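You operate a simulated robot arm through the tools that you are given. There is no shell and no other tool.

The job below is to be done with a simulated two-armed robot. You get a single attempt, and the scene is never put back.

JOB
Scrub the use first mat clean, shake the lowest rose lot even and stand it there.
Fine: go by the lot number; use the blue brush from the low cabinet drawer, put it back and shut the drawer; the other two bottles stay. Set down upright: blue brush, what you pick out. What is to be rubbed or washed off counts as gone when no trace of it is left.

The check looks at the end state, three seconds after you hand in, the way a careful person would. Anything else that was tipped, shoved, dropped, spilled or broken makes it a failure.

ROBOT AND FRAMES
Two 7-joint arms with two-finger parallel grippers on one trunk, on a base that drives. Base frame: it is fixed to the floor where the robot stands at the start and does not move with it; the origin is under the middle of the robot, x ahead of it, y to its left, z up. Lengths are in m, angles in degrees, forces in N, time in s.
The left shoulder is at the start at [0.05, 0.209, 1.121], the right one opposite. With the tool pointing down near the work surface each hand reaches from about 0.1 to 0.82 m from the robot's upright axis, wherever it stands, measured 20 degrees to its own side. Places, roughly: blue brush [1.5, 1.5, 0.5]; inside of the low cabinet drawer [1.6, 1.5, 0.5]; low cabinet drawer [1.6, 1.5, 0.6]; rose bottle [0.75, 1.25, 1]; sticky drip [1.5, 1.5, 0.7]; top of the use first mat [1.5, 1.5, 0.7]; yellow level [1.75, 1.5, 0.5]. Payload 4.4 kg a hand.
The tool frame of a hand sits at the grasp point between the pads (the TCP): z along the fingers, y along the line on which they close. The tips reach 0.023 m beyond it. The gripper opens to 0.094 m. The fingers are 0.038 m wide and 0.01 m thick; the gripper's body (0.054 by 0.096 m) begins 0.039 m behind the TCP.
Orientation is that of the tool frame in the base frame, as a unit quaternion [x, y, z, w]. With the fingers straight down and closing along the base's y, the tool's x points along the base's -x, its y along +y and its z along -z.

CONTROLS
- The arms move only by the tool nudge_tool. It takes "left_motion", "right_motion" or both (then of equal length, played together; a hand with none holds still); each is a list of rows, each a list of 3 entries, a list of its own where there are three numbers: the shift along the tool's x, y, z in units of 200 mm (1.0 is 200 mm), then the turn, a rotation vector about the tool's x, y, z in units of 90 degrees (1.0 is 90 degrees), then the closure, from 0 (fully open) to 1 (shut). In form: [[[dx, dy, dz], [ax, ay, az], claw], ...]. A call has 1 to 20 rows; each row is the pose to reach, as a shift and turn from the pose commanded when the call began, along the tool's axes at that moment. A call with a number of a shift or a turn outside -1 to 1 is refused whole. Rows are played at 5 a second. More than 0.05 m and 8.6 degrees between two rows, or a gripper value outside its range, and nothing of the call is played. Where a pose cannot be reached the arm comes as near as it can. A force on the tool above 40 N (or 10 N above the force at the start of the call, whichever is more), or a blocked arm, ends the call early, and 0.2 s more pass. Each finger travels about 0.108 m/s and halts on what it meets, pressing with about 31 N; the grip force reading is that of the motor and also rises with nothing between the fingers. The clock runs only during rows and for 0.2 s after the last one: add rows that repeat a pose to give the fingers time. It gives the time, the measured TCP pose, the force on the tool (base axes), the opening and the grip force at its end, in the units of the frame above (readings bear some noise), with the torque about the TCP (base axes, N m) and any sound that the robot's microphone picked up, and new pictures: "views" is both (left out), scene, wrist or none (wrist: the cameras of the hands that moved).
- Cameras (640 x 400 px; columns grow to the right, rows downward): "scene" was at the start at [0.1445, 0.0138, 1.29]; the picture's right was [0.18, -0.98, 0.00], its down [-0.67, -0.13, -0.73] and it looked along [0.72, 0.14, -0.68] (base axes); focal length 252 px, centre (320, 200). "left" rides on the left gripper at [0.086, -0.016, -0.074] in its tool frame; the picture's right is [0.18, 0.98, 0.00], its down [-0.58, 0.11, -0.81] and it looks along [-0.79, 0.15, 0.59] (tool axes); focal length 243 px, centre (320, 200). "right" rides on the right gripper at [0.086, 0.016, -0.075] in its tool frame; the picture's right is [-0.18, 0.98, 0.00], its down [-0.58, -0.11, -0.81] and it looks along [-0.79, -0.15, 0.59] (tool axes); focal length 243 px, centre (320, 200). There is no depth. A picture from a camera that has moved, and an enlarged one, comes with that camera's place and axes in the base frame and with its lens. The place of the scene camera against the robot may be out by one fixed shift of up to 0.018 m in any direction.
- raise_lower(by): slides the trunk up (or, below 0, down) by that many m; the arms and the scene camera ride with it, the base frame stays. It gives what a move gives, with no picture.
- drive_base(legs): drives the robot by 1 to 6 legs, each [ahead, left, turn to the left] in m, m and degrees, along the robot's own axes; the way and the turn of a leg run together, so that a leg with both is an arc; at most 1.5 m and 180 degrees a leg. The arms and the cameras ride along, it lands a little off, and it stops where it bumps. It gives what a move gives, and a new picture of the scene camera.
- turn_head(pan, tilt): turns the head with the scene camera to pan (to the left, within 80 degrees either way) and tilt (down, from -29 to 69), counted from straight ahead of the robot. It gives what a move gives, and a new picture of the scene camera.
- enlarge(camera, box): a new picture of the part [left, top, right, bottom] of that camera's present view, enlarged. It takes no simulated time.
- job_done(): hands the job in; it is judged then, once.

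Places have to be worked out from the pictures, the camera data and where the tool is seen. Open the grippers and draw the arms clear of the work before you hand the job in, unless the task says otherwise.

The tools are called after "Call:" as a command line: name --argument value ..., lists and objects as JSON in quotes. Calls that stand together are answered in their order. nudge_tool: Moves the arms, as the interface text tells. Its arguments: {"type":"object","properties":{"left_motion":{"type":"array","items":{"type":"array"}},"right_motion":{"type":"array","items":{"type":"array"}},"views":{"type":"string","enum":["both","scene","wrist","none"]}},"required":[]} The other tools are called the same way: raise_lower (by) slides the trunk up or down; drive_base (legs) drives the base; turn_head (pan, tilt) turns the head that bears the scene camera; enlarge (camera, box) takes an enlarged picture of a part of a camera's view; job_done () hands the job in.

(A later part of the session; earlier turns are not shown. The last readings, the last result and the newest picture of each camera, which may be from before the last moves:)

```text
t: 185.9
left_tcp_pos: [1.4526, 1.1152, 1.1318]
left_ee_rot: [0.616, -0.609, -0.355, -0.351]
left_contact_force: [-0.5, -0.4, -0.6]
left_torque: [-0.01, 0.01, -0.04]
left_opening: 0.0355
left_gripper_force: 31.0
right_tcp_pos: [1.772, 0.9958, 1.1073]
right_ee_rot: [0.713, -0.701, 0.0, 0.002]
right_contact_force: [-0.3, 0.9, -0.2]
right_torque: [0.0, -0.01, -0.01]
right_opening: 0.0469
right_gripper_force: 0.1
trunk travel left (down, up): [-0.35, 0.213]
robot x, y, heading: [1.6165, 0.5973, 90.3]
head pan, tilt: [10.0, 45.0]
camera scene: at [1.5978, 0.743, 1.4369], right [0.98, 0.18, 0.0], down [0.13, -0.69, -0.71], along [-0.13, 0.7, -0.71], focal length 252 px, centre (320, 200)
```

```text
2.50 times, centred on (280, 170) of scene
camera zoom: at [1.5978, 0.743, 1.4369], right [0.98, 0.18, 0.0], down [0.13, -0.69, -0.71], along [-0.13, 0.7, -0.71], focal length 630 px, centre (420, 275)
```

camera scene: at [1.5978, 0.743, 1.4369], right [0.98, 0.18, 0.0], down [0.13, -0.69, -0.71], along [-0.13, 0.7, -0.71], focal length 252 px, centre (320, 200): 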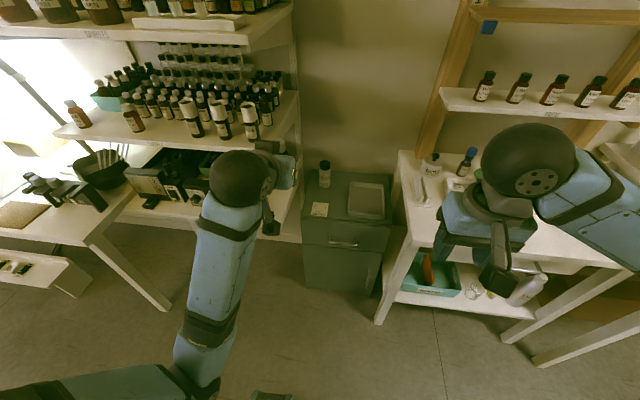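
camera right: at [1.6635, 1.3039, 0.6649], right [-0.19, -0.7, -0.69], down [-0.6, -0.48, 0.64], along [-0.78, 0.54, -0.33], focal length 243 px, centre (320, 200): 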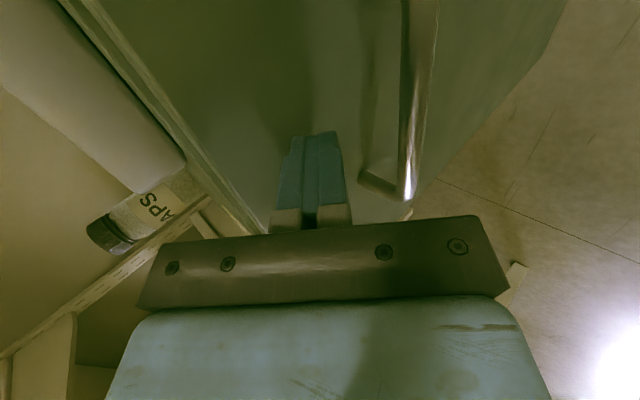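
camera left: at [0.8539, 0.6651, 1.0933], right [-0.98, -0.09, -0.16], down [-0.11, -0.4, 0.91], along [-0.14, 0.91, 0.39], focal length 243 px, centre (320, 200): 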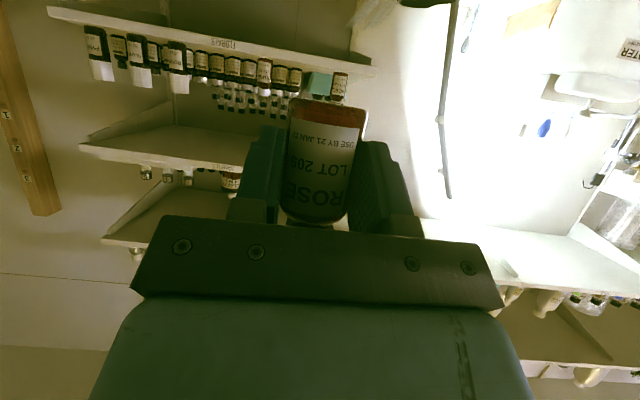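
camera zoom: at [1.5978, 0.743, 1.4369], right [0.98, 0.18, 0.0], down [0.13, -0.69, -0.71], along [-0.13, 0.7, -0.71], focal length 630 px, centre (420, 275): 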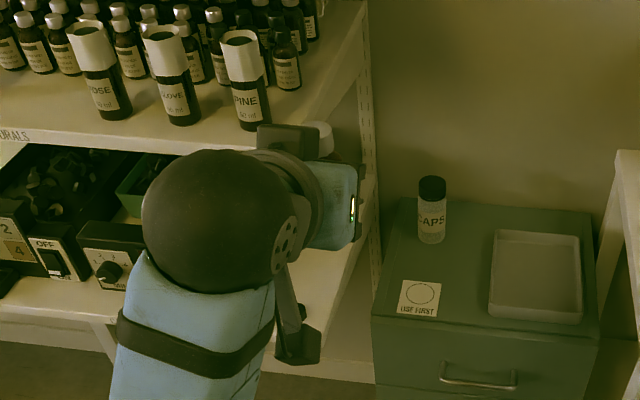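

The shelves end at x 1.345, leaving about 6 cm beside the hand. I lower the trunk by 10 cm and drive the last 18 cm ahead.

Call:
raise_lower --by -0.1

Call:
drive_base --legs '[[0.17, 0, -0.3]]'

```text
t: 187.4
left_tcp_pos: [1.4526, 1.1207, 1.0709]
left_ee_rot: [0.618, -0.61, -0.354, -0.347]
left_contact_force: [0.5, -0.1, -0.5]
left_torque: [0.01, 0.02, 0.0]
left_opening: 0.0357
left_gripper_force: 30.9
right_tcp_pos: [1.774, 0.996, 1.0492]
right_ee_rot: [0.713, -0.701, -0.002, 0.001]
right_contact_force: [0.5, -0.2, -0.5]
right_torque: [-0.01, 0.04, 0.01]
right_opening: 0.0469
right_gripper_force: 0.2
trunk travel left (down, up): [-0.283, 0.281]
robot x, y, heading: [1.6209, 0.5948, 91.0]
head pan, tilt: [10.0, 45.0]
stopped: the arm was blocked; the commanded pose is now the measured one
```

```text
t: 188.9
left_tcp_pos: [1.4545, 1.2886, 1.0731]
left_ee_rot: [0.614, -0.612, -0.353, -0.352]
left_contact_force: [-0.9, -0.1, -1.8]
left_torque: [-0.01, -0.01, -0.01]
left_opening: 0.0354
left_gripper_force: 30.9
right_tcp_pos: [1.7756, 1.164, 1.0483]
right_ee_rot: [0.711, -0.703, 0.0, 0.001]
right_contact_force: [0.0, 0.3, -0.8]
right_torque: [-0.06, 0.02, 0.04]
right_opening: 0.0469
right_gripper_force: 0.0
trunk travel left (down, up): [-0.283, 0.281]
robot x, y, heading: [1.6183, 0.7667, 90.0]
head pan, tilt: [10.0, 45.0]
camera scene: at [1.5979, 0.9121, 1.3774], right [0.98, 0.18, 0.0], down [0.12, -0.7, -0.71], along [-0.12, 0.7, -0.71], focal length 252 px, centre (320, 200)
```

scene: 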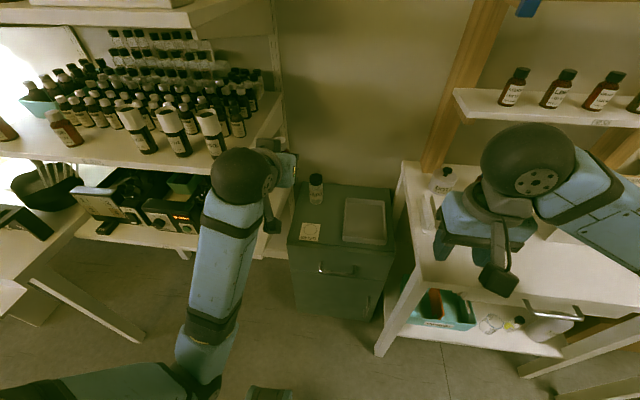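

The trunk stopped after 7 cm (probably the left elbow near the base), which is fine. I extend the left hand forward over the cabinet, keeping height.

Call:
nudge_tool --left_motion '[[[-0.04, -0.01, 0.1], [0, 0, 0], 1.0], [[-0.08, -0.02, 0.2], [0, 0, 0], 1.0], [[-0.12, -0.03, 0.3], [0, 0, 0], 1.0], [[-0.17, -0.04, 0.4], [0, 0, 0], 1.0], [[-0.21, -0.05, 0.5], [0, 0, 0], 1.0], [[-0.25, -0.06, 0.6], [0, 0, 0], 1.0], [[-0.29, -0.0625, 0.69], [0, 0, 0], 1.0], [[-0.33, -0.0625, 0.763], [0, 0, 0], 1.0], [[-0.33, -0.0625, 0.763], [0, 0, 0], 1.0]]'

```text
t: 190.9
left_tcp_pos: [1.4683, 1.453, 1.0456]
left_ee_rot: [0.614, -0.612, -0.353, -0.352]
left_contact_force: [0.0, -0.2, -0.1]
left_torque: [-0.04, 0.01, 0.0]
left_opening: 0.0355
left_gripper_force: 31.3
right_tcp_pos: [1.7743, 1.1629, 1.0405]
right_ee_rot: [0.711, -0.703, 0.0, 0.001]
right_contact_force: [-0.3, 0.0, -0.1]
right_torque: [-0.01, -0.05, 0.01]
right_opening: 0.0471
right_gripper_force: 0.1
trunk travel left (down, up): [-0.283, 0.281]
robot x, y, heading: [1.6162, 0.7666, 90.4]
head pan, tilt: [10.0, 45.0]
camera scene: at [1.5978, 0.911, 1.3696], right [0.98, 0.18, 0.0], down [0.12, -0.7, -0.71], along [-0.12, 0.7, -0.71], focal length 252 px, centre (320, 200)
camera left: at [1.4841, 1.3454, 1.007], right [-0.98, -0.1, -0.16], down [-0.11, -0.41, 0.91], along [-0.15, 0.91, 0.39], focal length 243 px, centre (320, 200)
```

scene: 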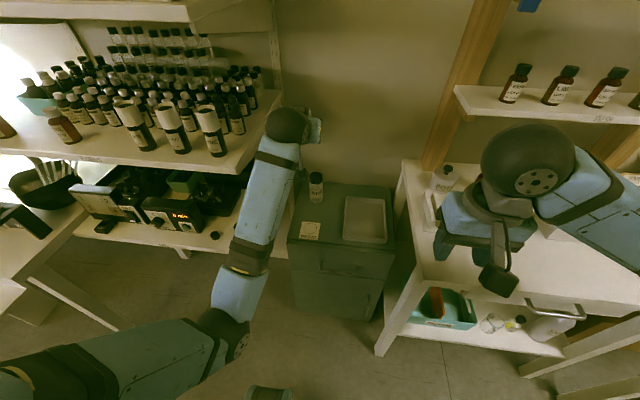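
left: 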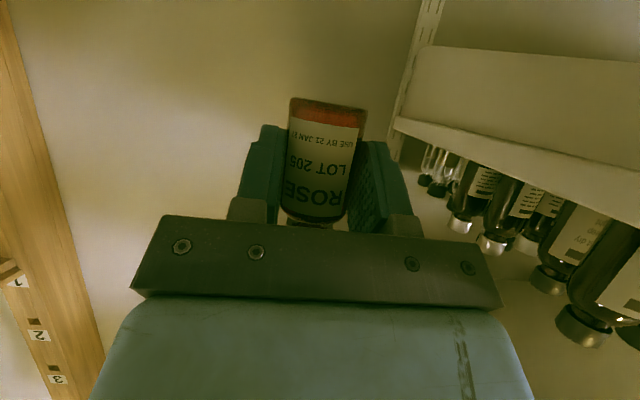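

The arm extends well. The bottle is better lit here, so I enlarge the wrist view to check the contents.

Call:
enlarge --camera "left" --box '[260, 80, 400, 240]'

Call:
enlarge --camera "scene" --box '[260, 90, 340, 150]'

Call:
enlarge --camera "scene" --box '[0, 90, 100, 160]'

```text
2.50 times, centred on (330, 160) of left
camera zoom: at [1.4841, 1.3454, 1.007], right [-0.98, -0.1, -0.16], down [-0.11, -0.41, 0.91], along [-0.15, 0.91, 0.39], focal length 606 px, centre (295, 300)
```

zoom: 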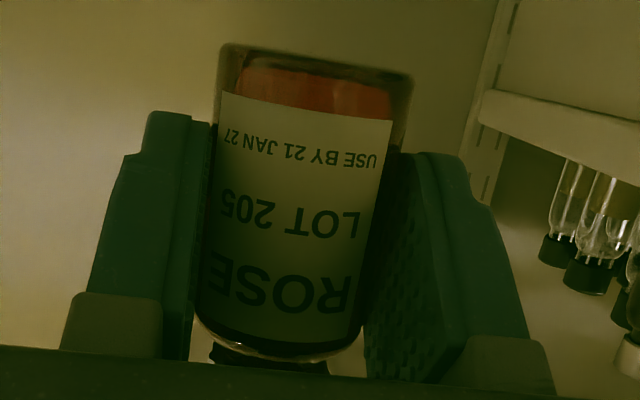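

```text
6.67 times, centred on (300, 120) of scene
camera zoom: at [1.5978, 0.911, 1.3696], right [0.98, 0.18, 0.0], down [0.12, -0.7, -0.71], along [-0.12, 0.7, -0.71], focal length 1679 px, centre (453, 733)
```

zoom: 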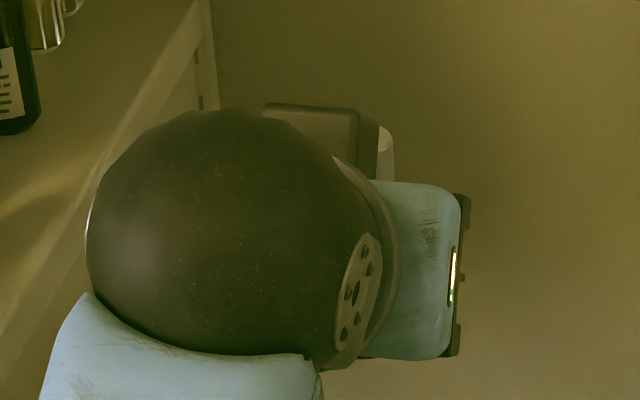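

```text
5.71 times, centred on (50, 125) of scene
camera zoom: at [1.5978, 0.911, 1.3696], right [0.98, 0.18, 0.0], down [0.12, -0.7, -0.71], along [-0.12, 0.7, -0.71], focal length 1439 px, centre (1863, 629)
```

zoom: 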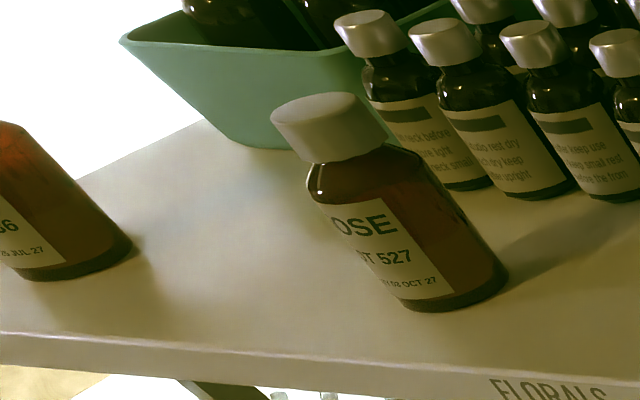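

The bottle's axis is about 13 mm ahead of the TCP, its base 36 mm below, and it is upright within about a degree. I descend 22 cm over the circle.

Call:
nudge_tool --left_motion '[[[0.1, 0, 0.06], [0, 0, 0], 1.0], [[0.21, 0, 0.12], [0, 0, 0], 1.0], [[0.33, 0, 0.19], [0, 0, 0], 1.0], [[0.46, 0, 0.26], [0, 0, 0], 1.0], [[0.6, 0, 0.34], [0, 0, 0], 1.0], [[0.74, 0, 0.42], [0, 0, 0], 1.0], [[0.86, 0, 0.49], [0, 0, 0], 1.0], [[0.958, 0, 0.54], [0, 0, 0], 1.0], [[0.958, 0, 0.54], [0, 0, 0], 1.0]]'

Call:
enlarge --camera "scene" --box '[240, 130, 400, 250]'

```text
t: 193.1
left_tcp_pos: [1.4655, 1.4686, 0.8548]
left_ee_rot: [0.605, -0.604, -0.368, -0.365]
left_contact_force: [-0.5, 0.2, 0.2]
left_torque: [0.02, -0.02, 0.0]
left_opening: 0.0354
left_gripper_force: 31.4
right_tcp_pos: [1.775, 1.164, 1.0424]
right_ee_rot: [0.711, -0.703, 0.0, 0.001]
right_contact_force: [0.0, -0.5, -0.4]
right_torque: [-0.04, -0.01, -0.01]
right_opening: 0.0469
right_gripper_force: 0.1
trunk travel left (down, up): [-0.283, 0.281]
robot x, y, heading: [1.6155, 0.7659, 90.0]
head pan, tilt: [10.0, 45.0]
stopped in row 9 (left hand): the arm was blocked; the commanded pose is now the measured one
camera scene: at [1.5979, 0.9115, 1.3713], right [0.98, 0.18, 0.0], down [0.12, -0.7, -0.71], along [-0.12, 0.7, -0.71], focal length 252 px, centre (320, 200)
camera left: at [1.4819, 1.3632, 0.812], right [-0.98, -0.09, -0.16], down [-0.1, -0.45, 0.89], along [-0.15, 0.89, 0.43], focal length 243 px, centre (320, 200)
```

scene: 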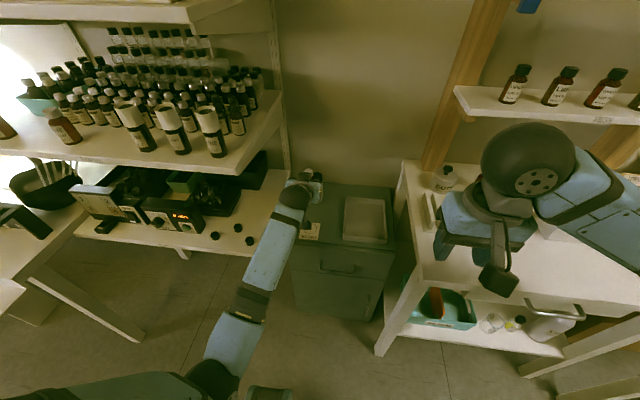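
left: 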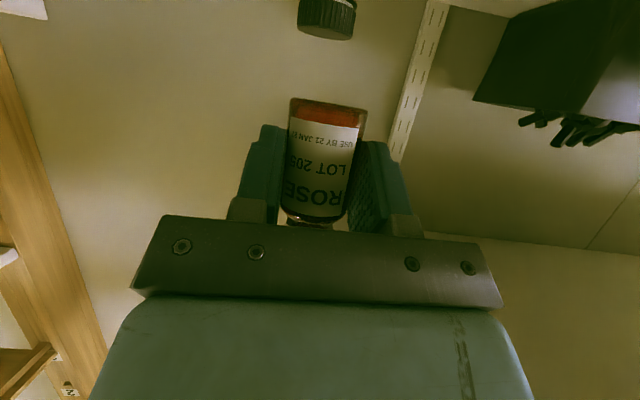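

```text
3.33 times, centred on (320, 190) of scene
camera zoom: at [1.5979, 0.9115, 1.3713], right [0.98, 0.18, 0.0], down [0.12, -0.7, -0.71], along [-0.12, 0.7, -0.71], focal length 839 px, centre (320, 233)
```

zoom: 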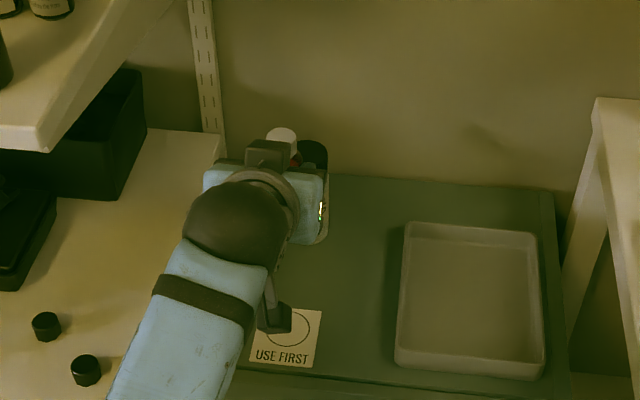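

The left elbow again meets the base at this height. I raise the trunk 12 cm so the elbow gets higher and the arm reaches down more steeply.

Call:
raise_lower --by 0.14

Call:
nudge_tool --left_motion '[[[0, 0, 0], [0, 0, 0], 1.0], [[0, 0, 0], [0, 0, 0], 1.0]]' --views "scene"

```text
t: 194.8
left_tcp_pos: [1.4662, 1.4685, 0.9939]
left_ee_rot: [0.605, -0.603, -0.37, -0.365]
left_contact_force: [0.1, -0.1, -0.9]
left_torque: [0.04, -0.03, -0.01]
left_opening: 0.0354
left_gripper_force: 31.0
right_tcp_pos: [1.7747, 1.164, 1.1798]
right_ee_rot: [0.712, -0.703, 0.0, 0.001]
right_contact_force: [0.5, 0.0, 0.1]
right_torque: [0.03, 0.01, 0.0]
right_opening: 0.0471
right_gripper_force: 0.1
trunk travel left (down, up): [-0.423, 0.141]
robot x, y, heading: [1.6195, 0.7642, 90.3]
head pan, tilt: [10.0, 45.0]
```

```text
t: 195.3
left_tcp_pos: [1.4651, 1.4691, 0.9954]
left_ee_rot: [0.605, -0.603, -0.37, -0.365]
left_contact_force: [0.3, -0.9, 0.4]
left_torque: [-0.01, -0.01, 0.01]
left_opening: 0.0356
left_gripper_force: 31.4
right_tcp_pos: [1.7752, 1.1628, 1.1802]
right_ee_rot: [0.711, -0.703, 0.0, 0.001]
right_contact_force: [0.2, 0.5, 0.0]
right_torque: [0.02, 0.0, 0.02]
right_opening: 0.047
right_gripper_force: 0.0
trunk travel left (down, up): [-0.423, 0.141]
robot x, y, heading: [1.618, 0.7653, 90.3]
head pan, tilt: [10.0, 45.0]
camera scene: at [1.5979, 0.9113, 1.5095], right [0.98, 0.18, 0.0], down [0.12, -0.7, -0.71], along [-0.12, 0.7, -0.71], focal length 252 px, centre (320, 200)
```

scene: 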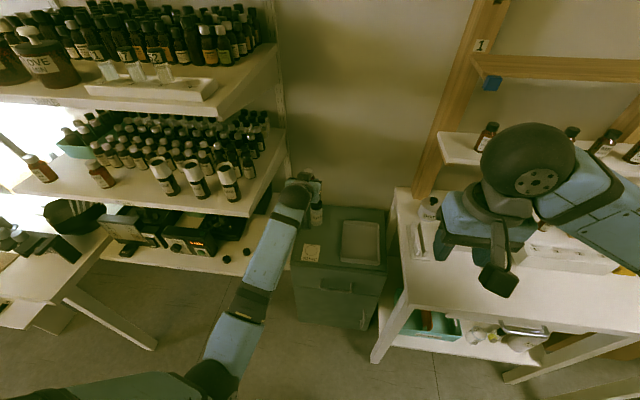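

The arm has more room now. I descend again in smaller steps to about z 0.81 while restoring the exact tilt.

Call:
nudge_tool --left_motion '[[[0.1, 0, 0.04], [0, 0.026, 0], 1.0], [[0.2, -0.005, 0.08], [0, 0.026, 0], 1.0], [[0.31, -0.01, 0.12], [0, 0.026, 0], 1.0], [[0.42, -0.015, 0.17], [0, 0.026, 0], 1.0], [[0.54, -0.015, 0.22], [0, 0.026, 0], 1.0], [[0.66, -0.015, 0.27], [0, 0.026, 0], 1.0], [[0.77, -0.015, 0.31], [0, 0.026, 0], 1.0], [[0.863, -0.015, 0.346], [0, 0.026, 0], 1.0], [[0.863, -0.015, 0.346], [0, 0.026, 0], 1.0]]'

Call:
enlarge --camera "scene" --box '[240, 170, 400, 290]'

```text
t: 197.6
left_tcp_pos: [1.4214, 1.4807, 0.8358]
left_ee_rot: [-0.596, 0.608, 0.396, 0.344]
left_contact_force: [0.7, -0.8, -0.4]
left_torque: [0.01, 0.0, -0.02]
left_opening: 0.0352
left_gripper_force: 31.1
right_tcp_pos: [1.775, 1.1631, 1.1793]
right_ee_rot: [0.711, -0.703, 0.001, 0.001]
right_contact_force: [0.3, 0.6, 0.6]
right_torque: [-0.02, 0.01, -0.01]
right_opening: 0.0471
right_gripper_force: 0.0
trunk travel left (down, up): [-0.423, 0.141]
robot x, y, heading: [1.6188, 0.7618, 90.2]
head pan, tilt: [10.0, 45.0]
stopped in row 9 (left hand): the arm was blocked; the commanded pose is now the measured one
camera scene: at [1.5978, 0.9114, 1.5095], right [0.98, 0.18, 0.0], down [0.12, -0.7, -0.71], along [-0.12, 0.7, -0.71], focal length 252 px, centre (320, 200)
camera left: at [1.4363, 1.3753, 0.7898], right [-0.99, -0.11, -0.09], down [-0.03, -0.46, 0.89], along [-0.14, 0.88, 0.45], focal length 243 px, centre (320, 200)
```

scene: 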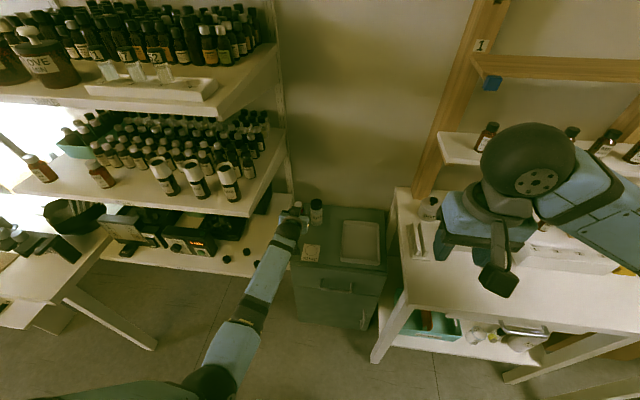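
left: 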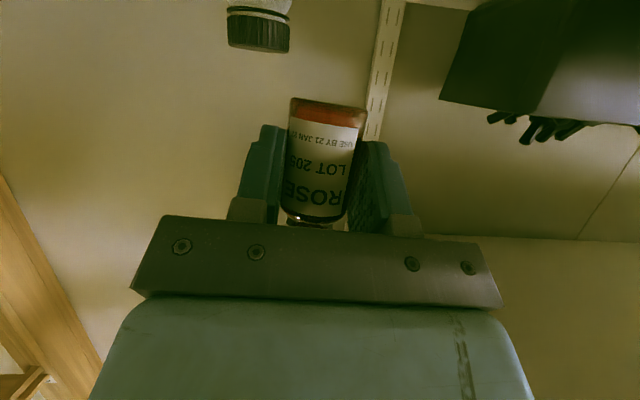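

```text
3.33 times, centred on (320, 230) of scene
camera zoom: at [1.5978, 0.9114, 1.5095], right [0.98, 0.18, 0.0], down [0.12, -0.7, -0.71], along [-0.12, 0.7, -0.71], focal length 839 px, centre (320, 100)
```

zoom: 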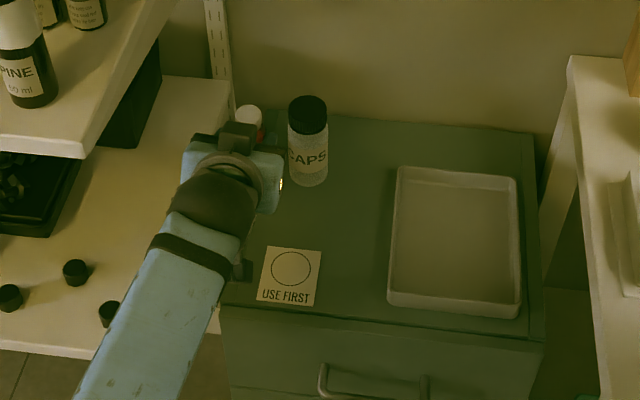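

The left arm is blocked again around z 0.84. I look down to the left to see what its elbow or forearm touches.

Call:
turn_head --pan 35 --tilt 65

```text
t: 198.4
left_tcp_pos: [1.4214, 1.48, 0.8355]
left_ee_rot: [-0.595, 0.608, 0.396, 0.345]
left_contact_force: [-0.4, 0.3, -1.2]
left_torque: [0.02, -0.02, 0.02]
left_opening: 0.0355
left_gripper_force: 31.0
right_tcp_pos: [1.7745, 1.1623, 1.1807]
right_ee_rot: [0.711, -0.703, 0.001, 0.001]
right_contact_force: [-0.2, 0.0, 0.6]
right_torque: [0.01, 0.02, 0.0]
right_opening: 0.0472
right_gripper_force: 0.1
trunk travel left (down, up): [-0.423, 0.141]
robot x, y, heading: [1.6163, 0.7643, 90.0]
head pan, tilt: [35.0, 65.0]
camera scene: at [1.5773, 0.8809, 1.4845], right [0.82, 0.58, 0.0], down [0.52, -0.74, -0.42], along [-0.24, 0.35, -0.91], focal length 252 px, centre (320, 200)
```

scene: 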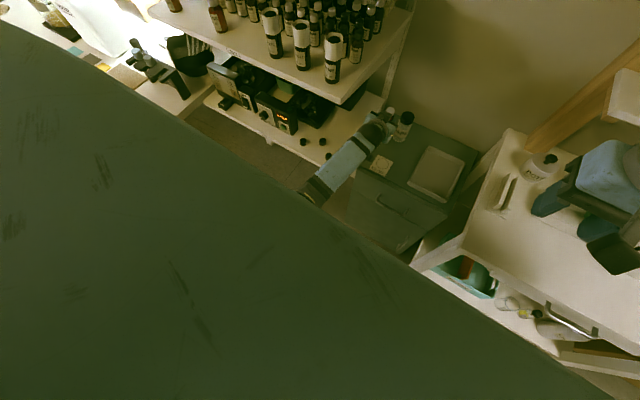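

The pattern fits a limit on how steeply the upper arm may hang (about 70 degrees). I back the base off 11 cm so the arm works more stretched, which keeps the upper arm flatter.

Call:
drive_base --legs '[[-0.11, 0, 0]]'

Call:
turn_head --pan 10 --tilt 42

```text
t: 199.6
left_tcp_pos: [1.4227, 1.3699, 0.8369]
left_ee_rot: [-0.595, 0.609, 0.396, 0.345]
left_contact_force: [0.7, -0.4, -1.1]
left_torque: [-0.03, 0.01, 0.0]
left_opening: 0.0356
left_gripper_force: 31.4
right_tcp_pos: [1.7746, 1.052, 1.1796]
right_ee_rot: [0.711, -0.703, 0.0, 0.001]
right_contact_force: [0.2, 0.2, 0.1]
right_torque: [0.03, -0.02, 0.03]
right_opening: 0.0469
right_gripper_force: 0.0
trunk travel left (down, up): [-0.423, 0.141]
robot x, y, heading: [1.6181, 0.6535, 90.0]
head pan, tilt: [35.0, 65.0]
camera scene: at [1.5777, 0.7694, 1.4845], right [0.82, 0.57, 0.0], down [0.52, -0.74, -0.42], along [-0.24, 0.35, -0.91], focal length 252 px, centre (320, 200)
```

scene: 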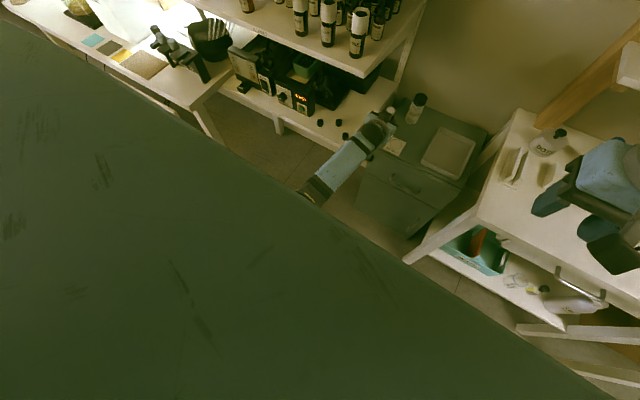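

```text
t: 200.5
left_tcp_pos: [1.4219, 1.3684, 0.8363]
left_ee_rot: [-0.596, 0.608, 0.397, 0.344]
left_contact_force: [-0.7, 0.4, 0.2]
left_torque: [-0.03, 0.0, 0.01]
left_opening: 0.0354
left_gripper_force: 31.0
right_tcp_pos: [1.7757, 1.0517, 1.1799]
right_ee_rot: [0.711, -0.704, 0.0, 0.002]
right_contact_force: [0.7, 0.6, 0.0]
right_torque: [0.01, 0.0, 0.02]
right_opening: 0.0469
right_gripper_force: 0.1
trunk travel left (down, up): [-0.423, 0.141]
robot x, y, heading: [1.6153, 0.6548, 89.8]
head pan, tilt: [10.0, 42.0]
camera scene: at [1.5978, 0.8023, 1.5137], right [0.98, 0.18, 0.0], down [0.12, -0.66, -0.74], along [-0.13, 0.73, -0.67], focal length 252 px, centre (320, 200)
```

scene: 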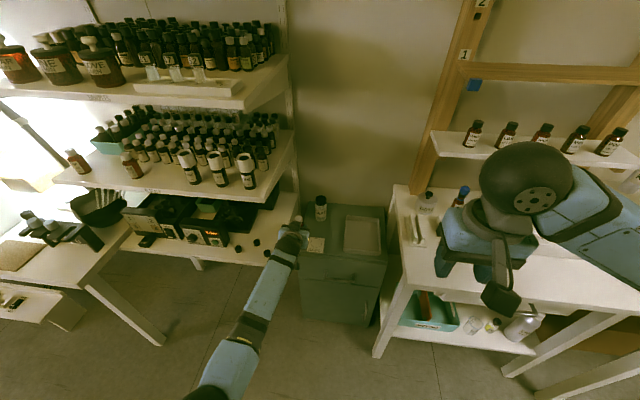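

Now I lift the left hand, recentre it at x 1.468 and restore the exact attitude.

Call:
nudge_tool --left_motion '[[[-0.1, -0.03, -0.025], [0.006, 0.006, -0.005], 1.0], [[-0.21, -0.06, -0.05], [0.012, 0.012, -0.011], 1.0], [[-0.32, -0.095, -0.08], [0.018, 0.017, -0.017], 1.0], [[-0.42, -0.125, -0.105], [0.024, 0.023, -0.022], 1.0], [[-0.53, -0.16, -0.13], [0.03, 0.029, -0.028], 1.0], [[-0.633, -0.189, -0.158], [0.036, 0.0348, -0.0331], 1.0], [[-0.633, -0.189, -0.158], [0.036, 0.0348, -0.0331], 1.0]]' --views "none"

Call:
raise_lower --by -0.12

```text
t: 202.1
left_tcp_pos: [1.4552, 1.4005, 0.9552]
left_ee_rot: [-0.611, 0.614, 0.36, 0.346]
left_contact_force: [-0.3, 0.3, -0.3]
left_torque: [0.0, -0.01, 0.0]
left_opening: 0.0357
left_gripper_force: 31.2
right_tcp_pos: [1.7754, 1.052, 1.1814]
right_ee_rot: [0.71, -0.704, 0.0, 0.002]
right_contact_force: [0.1, 0.3, -0.5]
right_torque: [0.01, 0.01, 0.01]
right_opening: 0.0471
right_gripper_force: 0.2
trunk travel left (down, up): [-0.423, 0.141]
robot x, y, heading: [1.6203, 0.6512, 90.0]
head pan, tilt: [10.0, 42.0]
```

```text
t: 203.6
left_tcp_pos: [1.4551, 1.4019, 0.8382]
left_ee_rot: [-0.61, 0.613, 0.361, 0.348]
left_contact_force: [-0.1, 0.3, 0.1]
left_torque: [-0.04, -0.02, 0.03]
left_opening: 0.0353
left_gripper_force: 31.0
right_tcp_pos: [1.7749, 1.0511, 1.0601]
right_ee_rot: [0.71, -0.704, 0.0, 0.001]
right_contact_force: [-0.4, 0.2, -0.3]
right_torque: [-0.01, -0.02, -0.02]
right_opening: 0.0471
right_gripper_force: 0.1
trunk travel left (down, up): [-0.303, 0.261]
robot x, y, heading: [1.6178, 0.6552, 89.8]
head pan, tilt: [10.0, 42.0]
```

The trunk lowered freely this time. I move forward over the circle at z 0.80 and correct the small tilt left.

Call:
nudge_tool --left_motion '[[[0.01, -0.015, 0.07], [0.002, 0, -0.002], 1.0], [[0.02, -0.03, 0.14], [0.004, 0, -0.004], 1.0], [[0.035, -0.05, 0.22], [0.006, 0, -0.006], 1.0], [[0.048, -0.065, 0.3], [0.0087, 0.001, -0.0083], 1.0], [[0.048, -0.065, 0.3], [0.0087, 0.001, -0.0083], 1.0]]'

Call:
enlarge --camera "scene" --box '[240, 170, 400, 270]'

```text
t: 204.8
left_tcp_pos: [1.4816, 1.4483, 0.8028]
left_ee_rot: [0.613, -0.611, -0.346, -0.362]
left_contact_force: [0.9, 0.1, -1.9]
left_torque: [0.01, 0.02, 0.02]
left_opening: 0.0353
left_gripper_force: 30.9
right_tcp_pos: [1.7758, 1.0508, 1.0598]
right_ee_rot: [0.711, -0.703, 0.0, 0.002]
right_contact_force: [0.2, 0.1, -0.2]
right_torque: [-0.03, -0.04, 0.0]
right_opening: 0.0469
right_gripper_force: 0.1
trunk travel left (down, up): [-0.303, 0.261]
robot x, y, heading: [1.6129, 0.6572, 90.1]
head pan, tilt: [10.0, 42.0]
camera scene: at [1.5976, 0.8019, 1.3939], right [0.98, 0.18, 0.0], down [0.12, -0.66, -0.74], along [-0.13, 0.73, -0.67], focal length 252 px, centre (320, 200)
camera left: at [1.4985, 1.3393, 0.7637], right [-0.98, -0.08, -0.18], down [-0.13, -0.41, 0.9], along [-0.15, 0.91, 0.39], focal length 243 px, centre (320, 200)
```

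scene: 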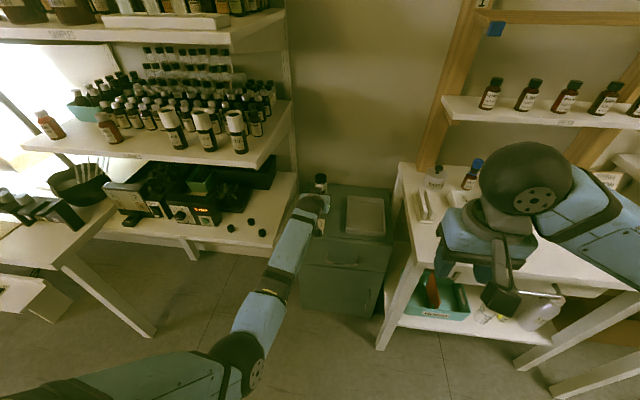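
left: 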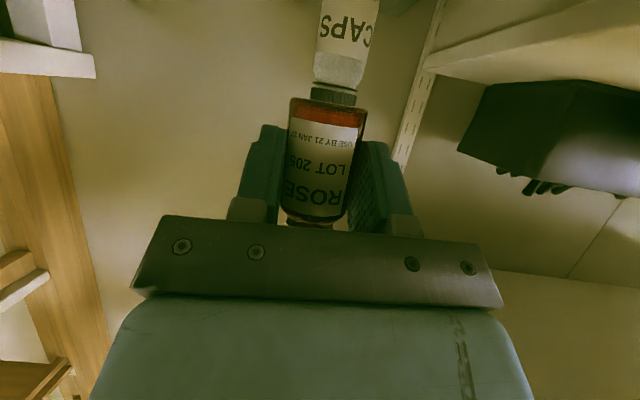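

```text
4.00 times, centred on (320, 220) of scene
camera zoom: at [1.5976, 0.8019, 1.3939], right [0.98, 0.18, 0.0], down [0.12, -0.66, -0.74], along [-0.13, 0.73, -0.67], focal length 1007 px, centre (320, 120)
```

zoom: 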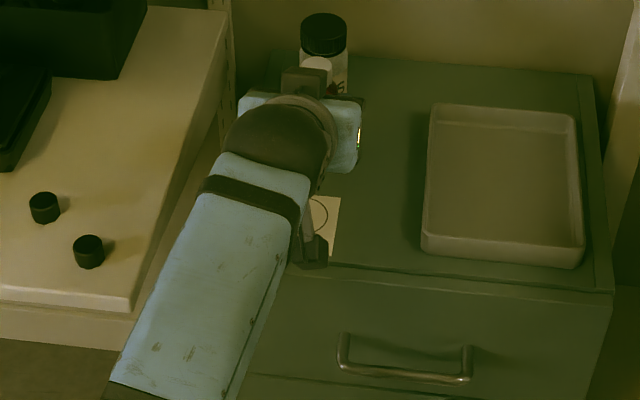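

The arm moves freely now, x is 13 mm too far right. I correct x and descend to z 0.72.

Call:
nudge_tool --left_motion '[[[0.06, 0.03, 0.04], [-0.004, 0, 0.003], 1.0], [[0.13, 0.06, 0.08], [-0.008, 0, 0.006], 1.0], [[0.2, 0.068, 0.12], [-0.0115, 0, 0.0088], 1.0], [[0.28, 0.068, 0.17], [-0.0115, 0, 0.0088], 1.0], [[0.355, 0.068, 0.215], [-0.0115, 0, 0.0088], 1.0], [[0.355, 0.068, 0.215], [-0.0115, 0, 0.0088], 1.0]]'

Call:
enlarge --camera "scene" --box '[240, 170, 400, 270]'

Call:
enlarge --camera "left" --box '[240, 0, 400, 240]'

```text
t: 206.2
left_tcp_pos: [1.4704, 1.4492, 0.719]
left_ee_rot: [-0.612, 0.613, 0.354, 0.353]
left_contact_force: [-0.2, 0.2, -1.0]
left_torque: [-0.01, -0.01, 0.01]
left_opening: 0.0354
left_gripper_force: 31.0
right_tcp_pos: [1.7747, 1.052, 1.06]
right_ee_rot: [0.711, -0.703, 0.001, 0.002]
right_contact_force: [0.3, 0.1, -0.2]
right_torque: [0.0, 0.01, -0.01]
right_opening: 0.0471
right_gripper_force: 0.0
trunk travel left (down, up): [-0.303, 0.261]
robot x, y, heading: [1.6142, 0.6565, 89.9]
head pan, tilt: [10.0, 42.0]
camera scene: at [1.5979, 0.802, 1.3939], right [0.98, 0.18, 0.0], down [0.12, -0.66, -0.74], along [-0.13, 0.73, -0.67], focal length 252 px, centre (320, 200)
camera left: at [1.4862, 1.3417, 0.6787], right [-0.98, -0.09, -0.16], down [-0.11, -0.41, 0.91], along [-0.15, 0.91, 0.39], focal length 243 px, centre (320, 200)
```

scene: 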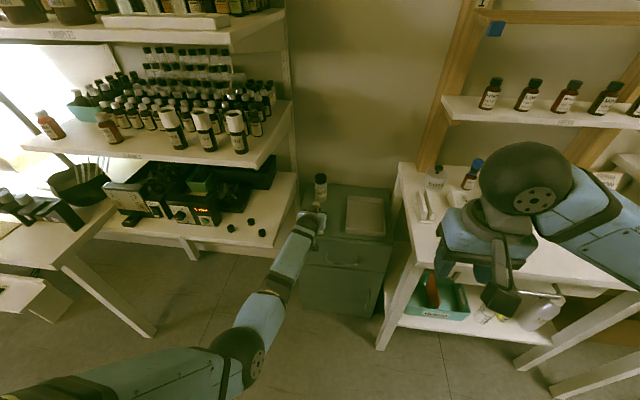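
left: 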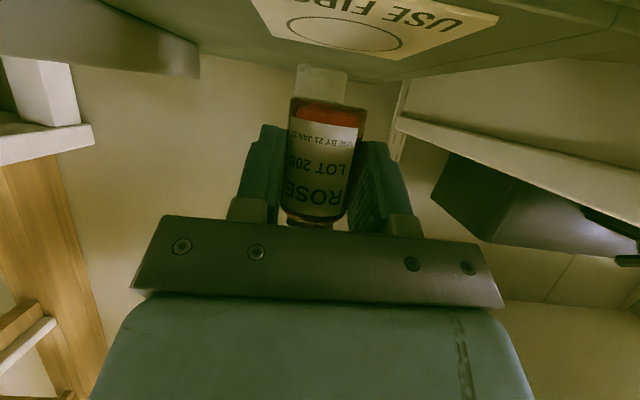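

```text
4.00 times, centred on (320, 220) of scene
camera zoom: at [1.5979, 0.802, 1.3939], right [0.98, 0.18, 0.0], down [0.12, -0.66, -0.74], along [-0.13, 0.73, -0.67], focal length 1007 px, centre (320, 120)
```

zoom: 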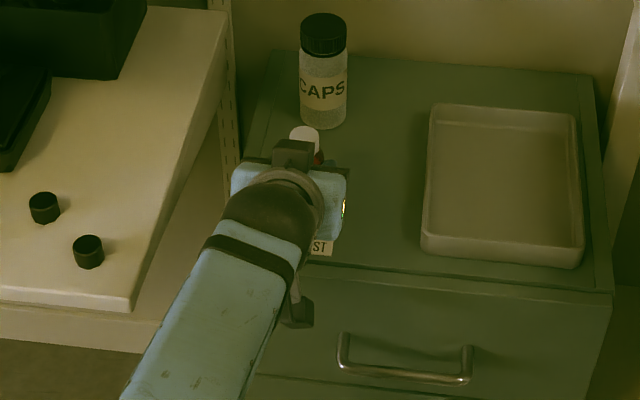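

```text
1.67 times, centred on (320, 120) of left
camera zoom: at [1.4862, 1.3417, 0.6787], right [-0.98, -0.09, -0.16], down [-0.11, -0.41, 0.91], along [-0.15, 0.91, 0.39], focal length 404 px, centre (320, 333)
```

zoom: 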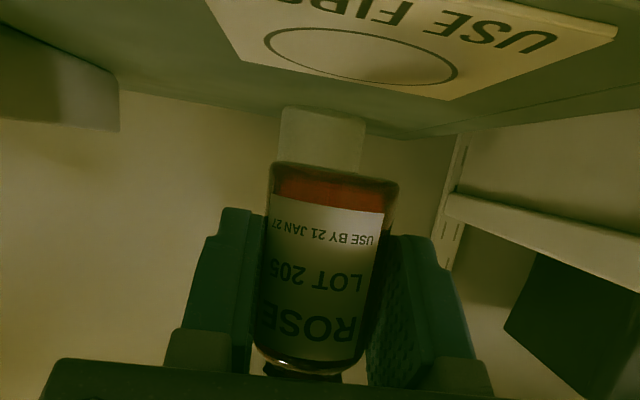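

The wrist view shows the bottle right over the circle (circle centre about (1.468, 1.463), bottle axis about (1.470, 1.462)), base about 27 mm above the mat. I descend slowly to just above contact.

Call:
nudge_tool --left_motion '[[[0.03, 0.003, 0.018], [0, 0, 0], 1.0], [[0.06, 0.005, 0.036], [0, 0, 0], 1.0], [[0.085, 0.005, 0.051], [0, 0, 0], 1.0], [[0.1, 0.005, 0.06], [0, 0, 0], 1.0], [[0.1, 0.005, 0.06], [0, 0, 0], 1.0]]' --views "wrist"

```text
t: 207.4
left_tcp_pos: [1.47, 1.4495, 0.6949]
left_ee_rot: [0.613, -0.612, -0.355, -0.353]
left_contact_force: [0.0, -0.6, -0.8]
left_torque: [-0.02, 0.03, 0.01]
left_opening: 0.0354
left_gripper_force: 31.1
right_tcp_pos: [1.7751, 1.0514, 1.0595]
right_ee_rot: [0.711, -0.704, -0.001, 0.001]
right_contact_force: [0.3, -0.1, -0.6]
right_torque: [0.01, 0.02, -0.02]
right_opening: 0.0471
right_gripper_force: 0.0
trunk travel left (down, up): [-0.303, 0.261]
robot x, y, heading: [1.6196, 0.6524, 90.1]
head pan, tilt: [10.0, 42.0]
camera left: at [1.4854, 1.3413, 0.6557], right [-0.98, -0.09, -0.16], down [-0.11, -0.41, 0.91], along [-0.15, 0.91, 0.39], focal length 243 px, centre (320, 200)
```

left: 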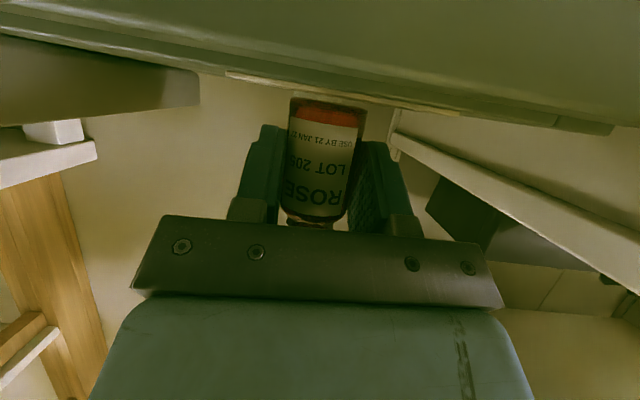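

Only a thin gap remains. I go down in 1 mm steps until contact.

Call:
nudge_tool --left_motion '[[[0.004, 0, 0.0025], [0, 0, 0], 1.0], [[0.008, 0, 0.005], [0, 0, 0], 1.0], [[0.012, 0, 0.007], [0, 0, 0], 1.0], [[0.012, 0, 0.007], [0, 0, 0], 1.0]]' --views "wrist"

```text
t: 208.4
left_tcp_pos: [1.4694, 1.4493, 0.6922]
left_ee_rot: [0.612, -0.612, -0.354, -0.353]
left_contact_force: [0.4, -0.3, -0.6]
left_torque: [0.0, 0.02, -0.03]
left_opening: 0.0352
left_gripper_force: 30.9
right_tcp_pos: [1.7742, 1.052, 1.0601]
right_ee_rot: [0.711, -0.703, 0.0, 0.001]
right_contact_force: [0.4, 0.7, 0.0]
right_torque: [0.0, -0.01, 0.01]
right_opening: 0.047
right_gripper_force: 0.0
trunk travel left (down, up): [-0.303, 0.261]
robot x, y, heading: [1.6158, 0.6552, 89.8]
head pan, tilt: [10.0, 42.0]
camera left: at [1.4846, 1.3418, 0.653], right [-0.98, -0.09, -0.16], down [-0.11, -0.41, 0.91], along [-0.15, 0.91, 0.39], focal length 243 px, centre (320, 200)
```

left: 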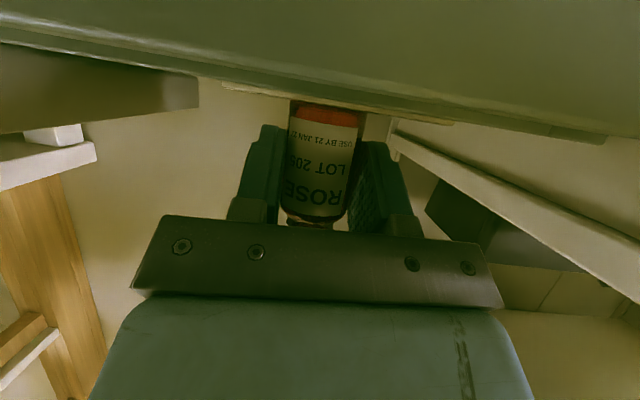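

Call:
nudge_tool --left_motion '[[[0.004, 0, 0.0025], [0, 0, 0], 1.0], [[0.008, 0, 0.005], [0, 0, 0], 1.0], [[0.008, 0, 0.005], [0, 0, 0], 1.0]]' --views "none"

```text
t: 209.2
left_tcp_pos: [1.4696, 1.4489, 0.6919]
left_ee_rot: [-0.611, 0.612, 0.355, 0.354]
left_contact_force: [-2.7, 0.4, 7.6]
left_torque: [0.02, 0.05, -0.03]
left_opening: 0.0353
left_gripper_force: 31.2
right_tcp_pos: [1.7761, 1.0515, 1.0615]
right_ee_rot: [0.711, -0.704, -0.001, 0.001]
right_contact_force: [-0.2, -0.5, -0.2]
right_torque: [0.0, 0.04, 0.01]
right_opening: 0.047
right_gripper_force: 0.1
trunk travel left (down, up): [-0.303, 0.261]
robot x, y, heading: [1.6181, 0.6517, 89.9]
head pan, tilt: [10.0, 42.0]
```

Contact is felt (8 N). I open the fingers gently and check the bottle before retreating.

Call:
nudge_tool --left_motion '[[[-0.004, 0, -0.0025], [0, 0, 0], 0.95], [[-0.004, 0, -0.0025], [0, 0, 0], 0.6], [[-0.004, 0, -0.0025], [0, 0, 0], 0.5], [[-0.004, 0, -0.0025], [0, 0, 0], 0.4], [[-0.004, 0, -0.0025], [0, 0, 0], 0.35], [[-0.004, 0, -0.0025], [0, 0, 0], 0.35]]'

Call:
enlarge --camera "scene" --box '[240, 170, 400, 270]'

```text
t: 210.6
left_tcp_pos: [1.469, 1.4493, 0.6919]
left_ee_rot: [-0.612, 0.613, 0.354, 0.353]
left_contact_force: [0.4, 0.6, -0.1]
left_torque: [-0.05, 0.01, -0.01]
left_opening: 0.0612
left_gripper_force: 0.0
right_tcp_pos: [1.7742, 1.0522, 1.0608]
right_ee_rot: [0.711, -0.703, 0.0, 0.001]
right_contact_force: [-1.3, 0.1, 0.6]
right_torque: [-0.01, -0.03, 0.03]
right_opening: 0.0472
right_gripper_force: 0.1
trunk travel left (down, up): [-0.303, 0.261]
robot x, y, heading: [1.6159, 0.6543, 90.0]
head pan, tilt: [10.0, 42.0]
camera scene: at [1.5979, 0.802, 1.3939], right [0.98, 0.18, 0.0], down [0.12, -0.66, -0.74], along [-0.13, 0.73, -0.67], focal length 252 px, centre (320, 200)
camera left: at [1.4848, 1.3411, 0.6521], right [-0.98, -0.09, -0.16], down [-0.11, -0.41, 0.91], along [-0.15, 0.91, 0.39], focal length 243 px, centre (320, 200)
```

scene: 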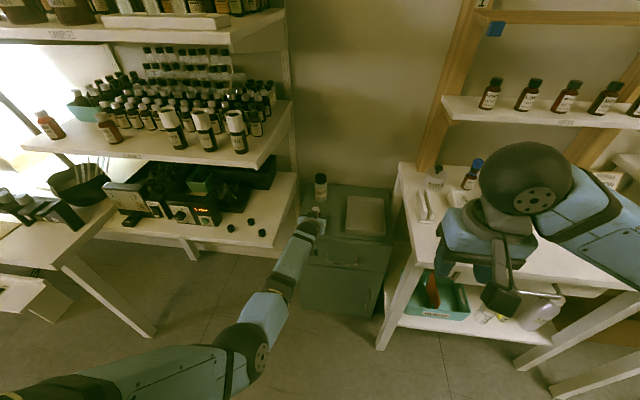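
left: 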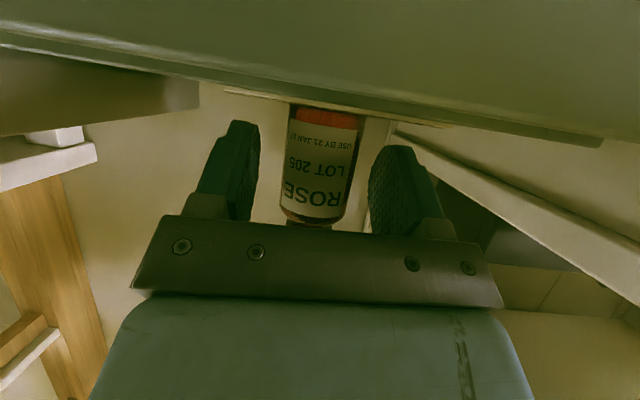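

```text
4.00 times, centred on (320, 220) of scene
camera zoom: at [1.5979, 0.802, 1.3939], right [0.98, 0.18, 0.0], down [0.12, -0.66, -0.74], along [-0.13, 0.73, -0.67], focal length 1007 px, centre (320, 120)
```

zoom: 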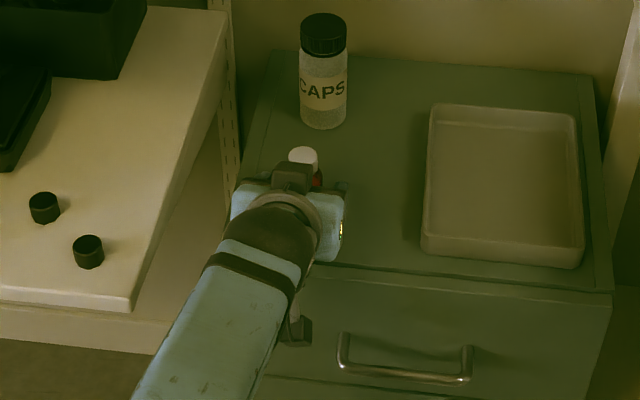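

The bottle stands free between the open fingers. I retreat the hand back along its axis.

Call:
nudge_tool --left_motion '[[[0, 0, -0.06], [0, 0, 0], 0.35], [[0, 0, -0.15], [0, 0, 0], 0.35], [[0, 0, -0.28], [0, 0, 0], 0.35], [[0, 0, -0.42], [0, 0, 0], 0.35], [[-0.02, 0, -0.57], [0, 0, 0], 0.35], [[-0.05, 0, -0.72], [0, 0, 0], 0.35], [[-0.1, 0, -0.86], [0, 0, 0], 0.35], [[-0.1, 0, -0.86], [0, 0, 0], 0.35]]'

Call:
enlarge --camera "scene" --box '[280, 160, 376, 240]'

Call:
enlarge --camera "left" --box '[240, 0, 400, 200]'

```text
t: 211.8
left_tcp_pos: [1.4344, 1.4412, 0.8589]
left_ee_rot: [-0.579, 0.58, 0.422, 0.388]
left_contact_force: [0.1, -0.1, -1.0]
left_torque: [-0.02, 0.0, -0.01]
left_opening: 0.0611
left_gripper_force: 0.1
right_tcp_pos: [1.7753, 1.0518, 1.0597]
right_ee_rot: [0.711, -0.704, -0.001, 0.001]
right_contact_force: [-0.2, -0.7, -0.2]
right_torque: [0.0, 0.02, -0.04]
right_opening: 0.0473
right_gripper_force: 0.0
trunk travel left (down, up): [-0.303, 0.261]
robot x, y, heading: [1.618, 0.6545, 89.9]
head pan, tilt: [10.0, 42.0]
stopped in row 5 (left hand): the arm was blocked; the commanded pose is now the measured one
camera scene: at [1.5976, 0.8019, 1.3939], right [0.98, 0.18, 0.0], down [0.12, -0.66, -0.74], along [-0.13, 0.73, -0.67], focal length 252 px, centre (320, 200)
camera left: at [1.4507, 1.3425, 0.8006], right [-0.99, -0.09, -0.13], down [-0.06, -0.56, 0.83], along [-0.15, 0.82, 0.55], focal length 243 px, centre (320, 200)
```

scene: 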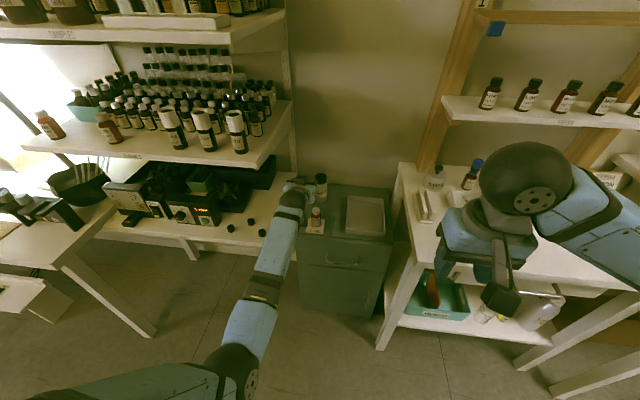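
left: 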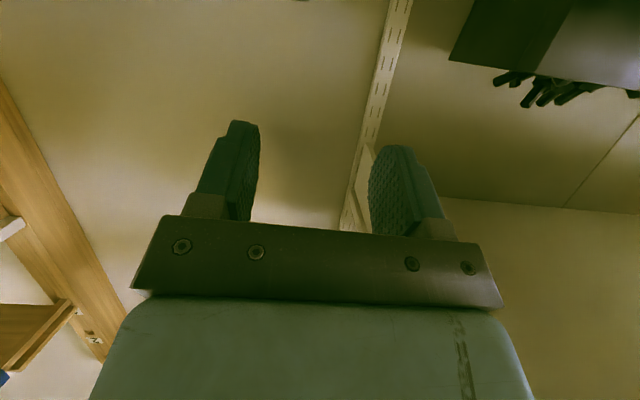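

```text
5.00 times, centred on (328, 200) of scene
camera zoom: at [1.5976, 0.8019, 1.3939], right [0.98, 0.18, 0.0], down [0.12, -0.66, -0.74], along [-0.13, 0.73, -0.67], focal length 1259 px, centre (280, 200)
```

zoom: 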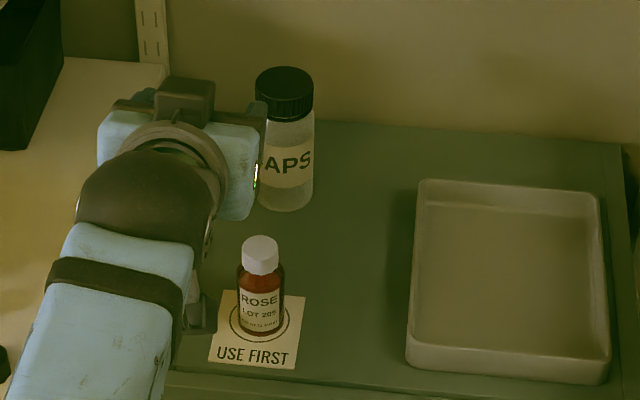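

```text
2.00 times, centred on (320, 100) of left
camera zoom: at [1.4507, 1.3425, 0.8006], right [-0.99, -0.09, -0.13], down [-0.06, -0.56, 0.83], along [-0.15, 0.82, 0.55], focal length 485 px, centre (320, 400)
```

zoom: 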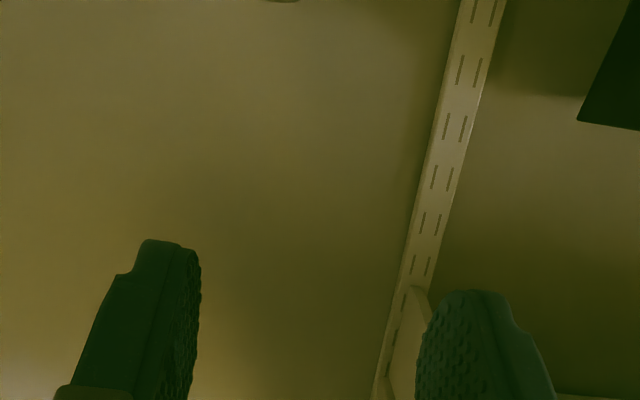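

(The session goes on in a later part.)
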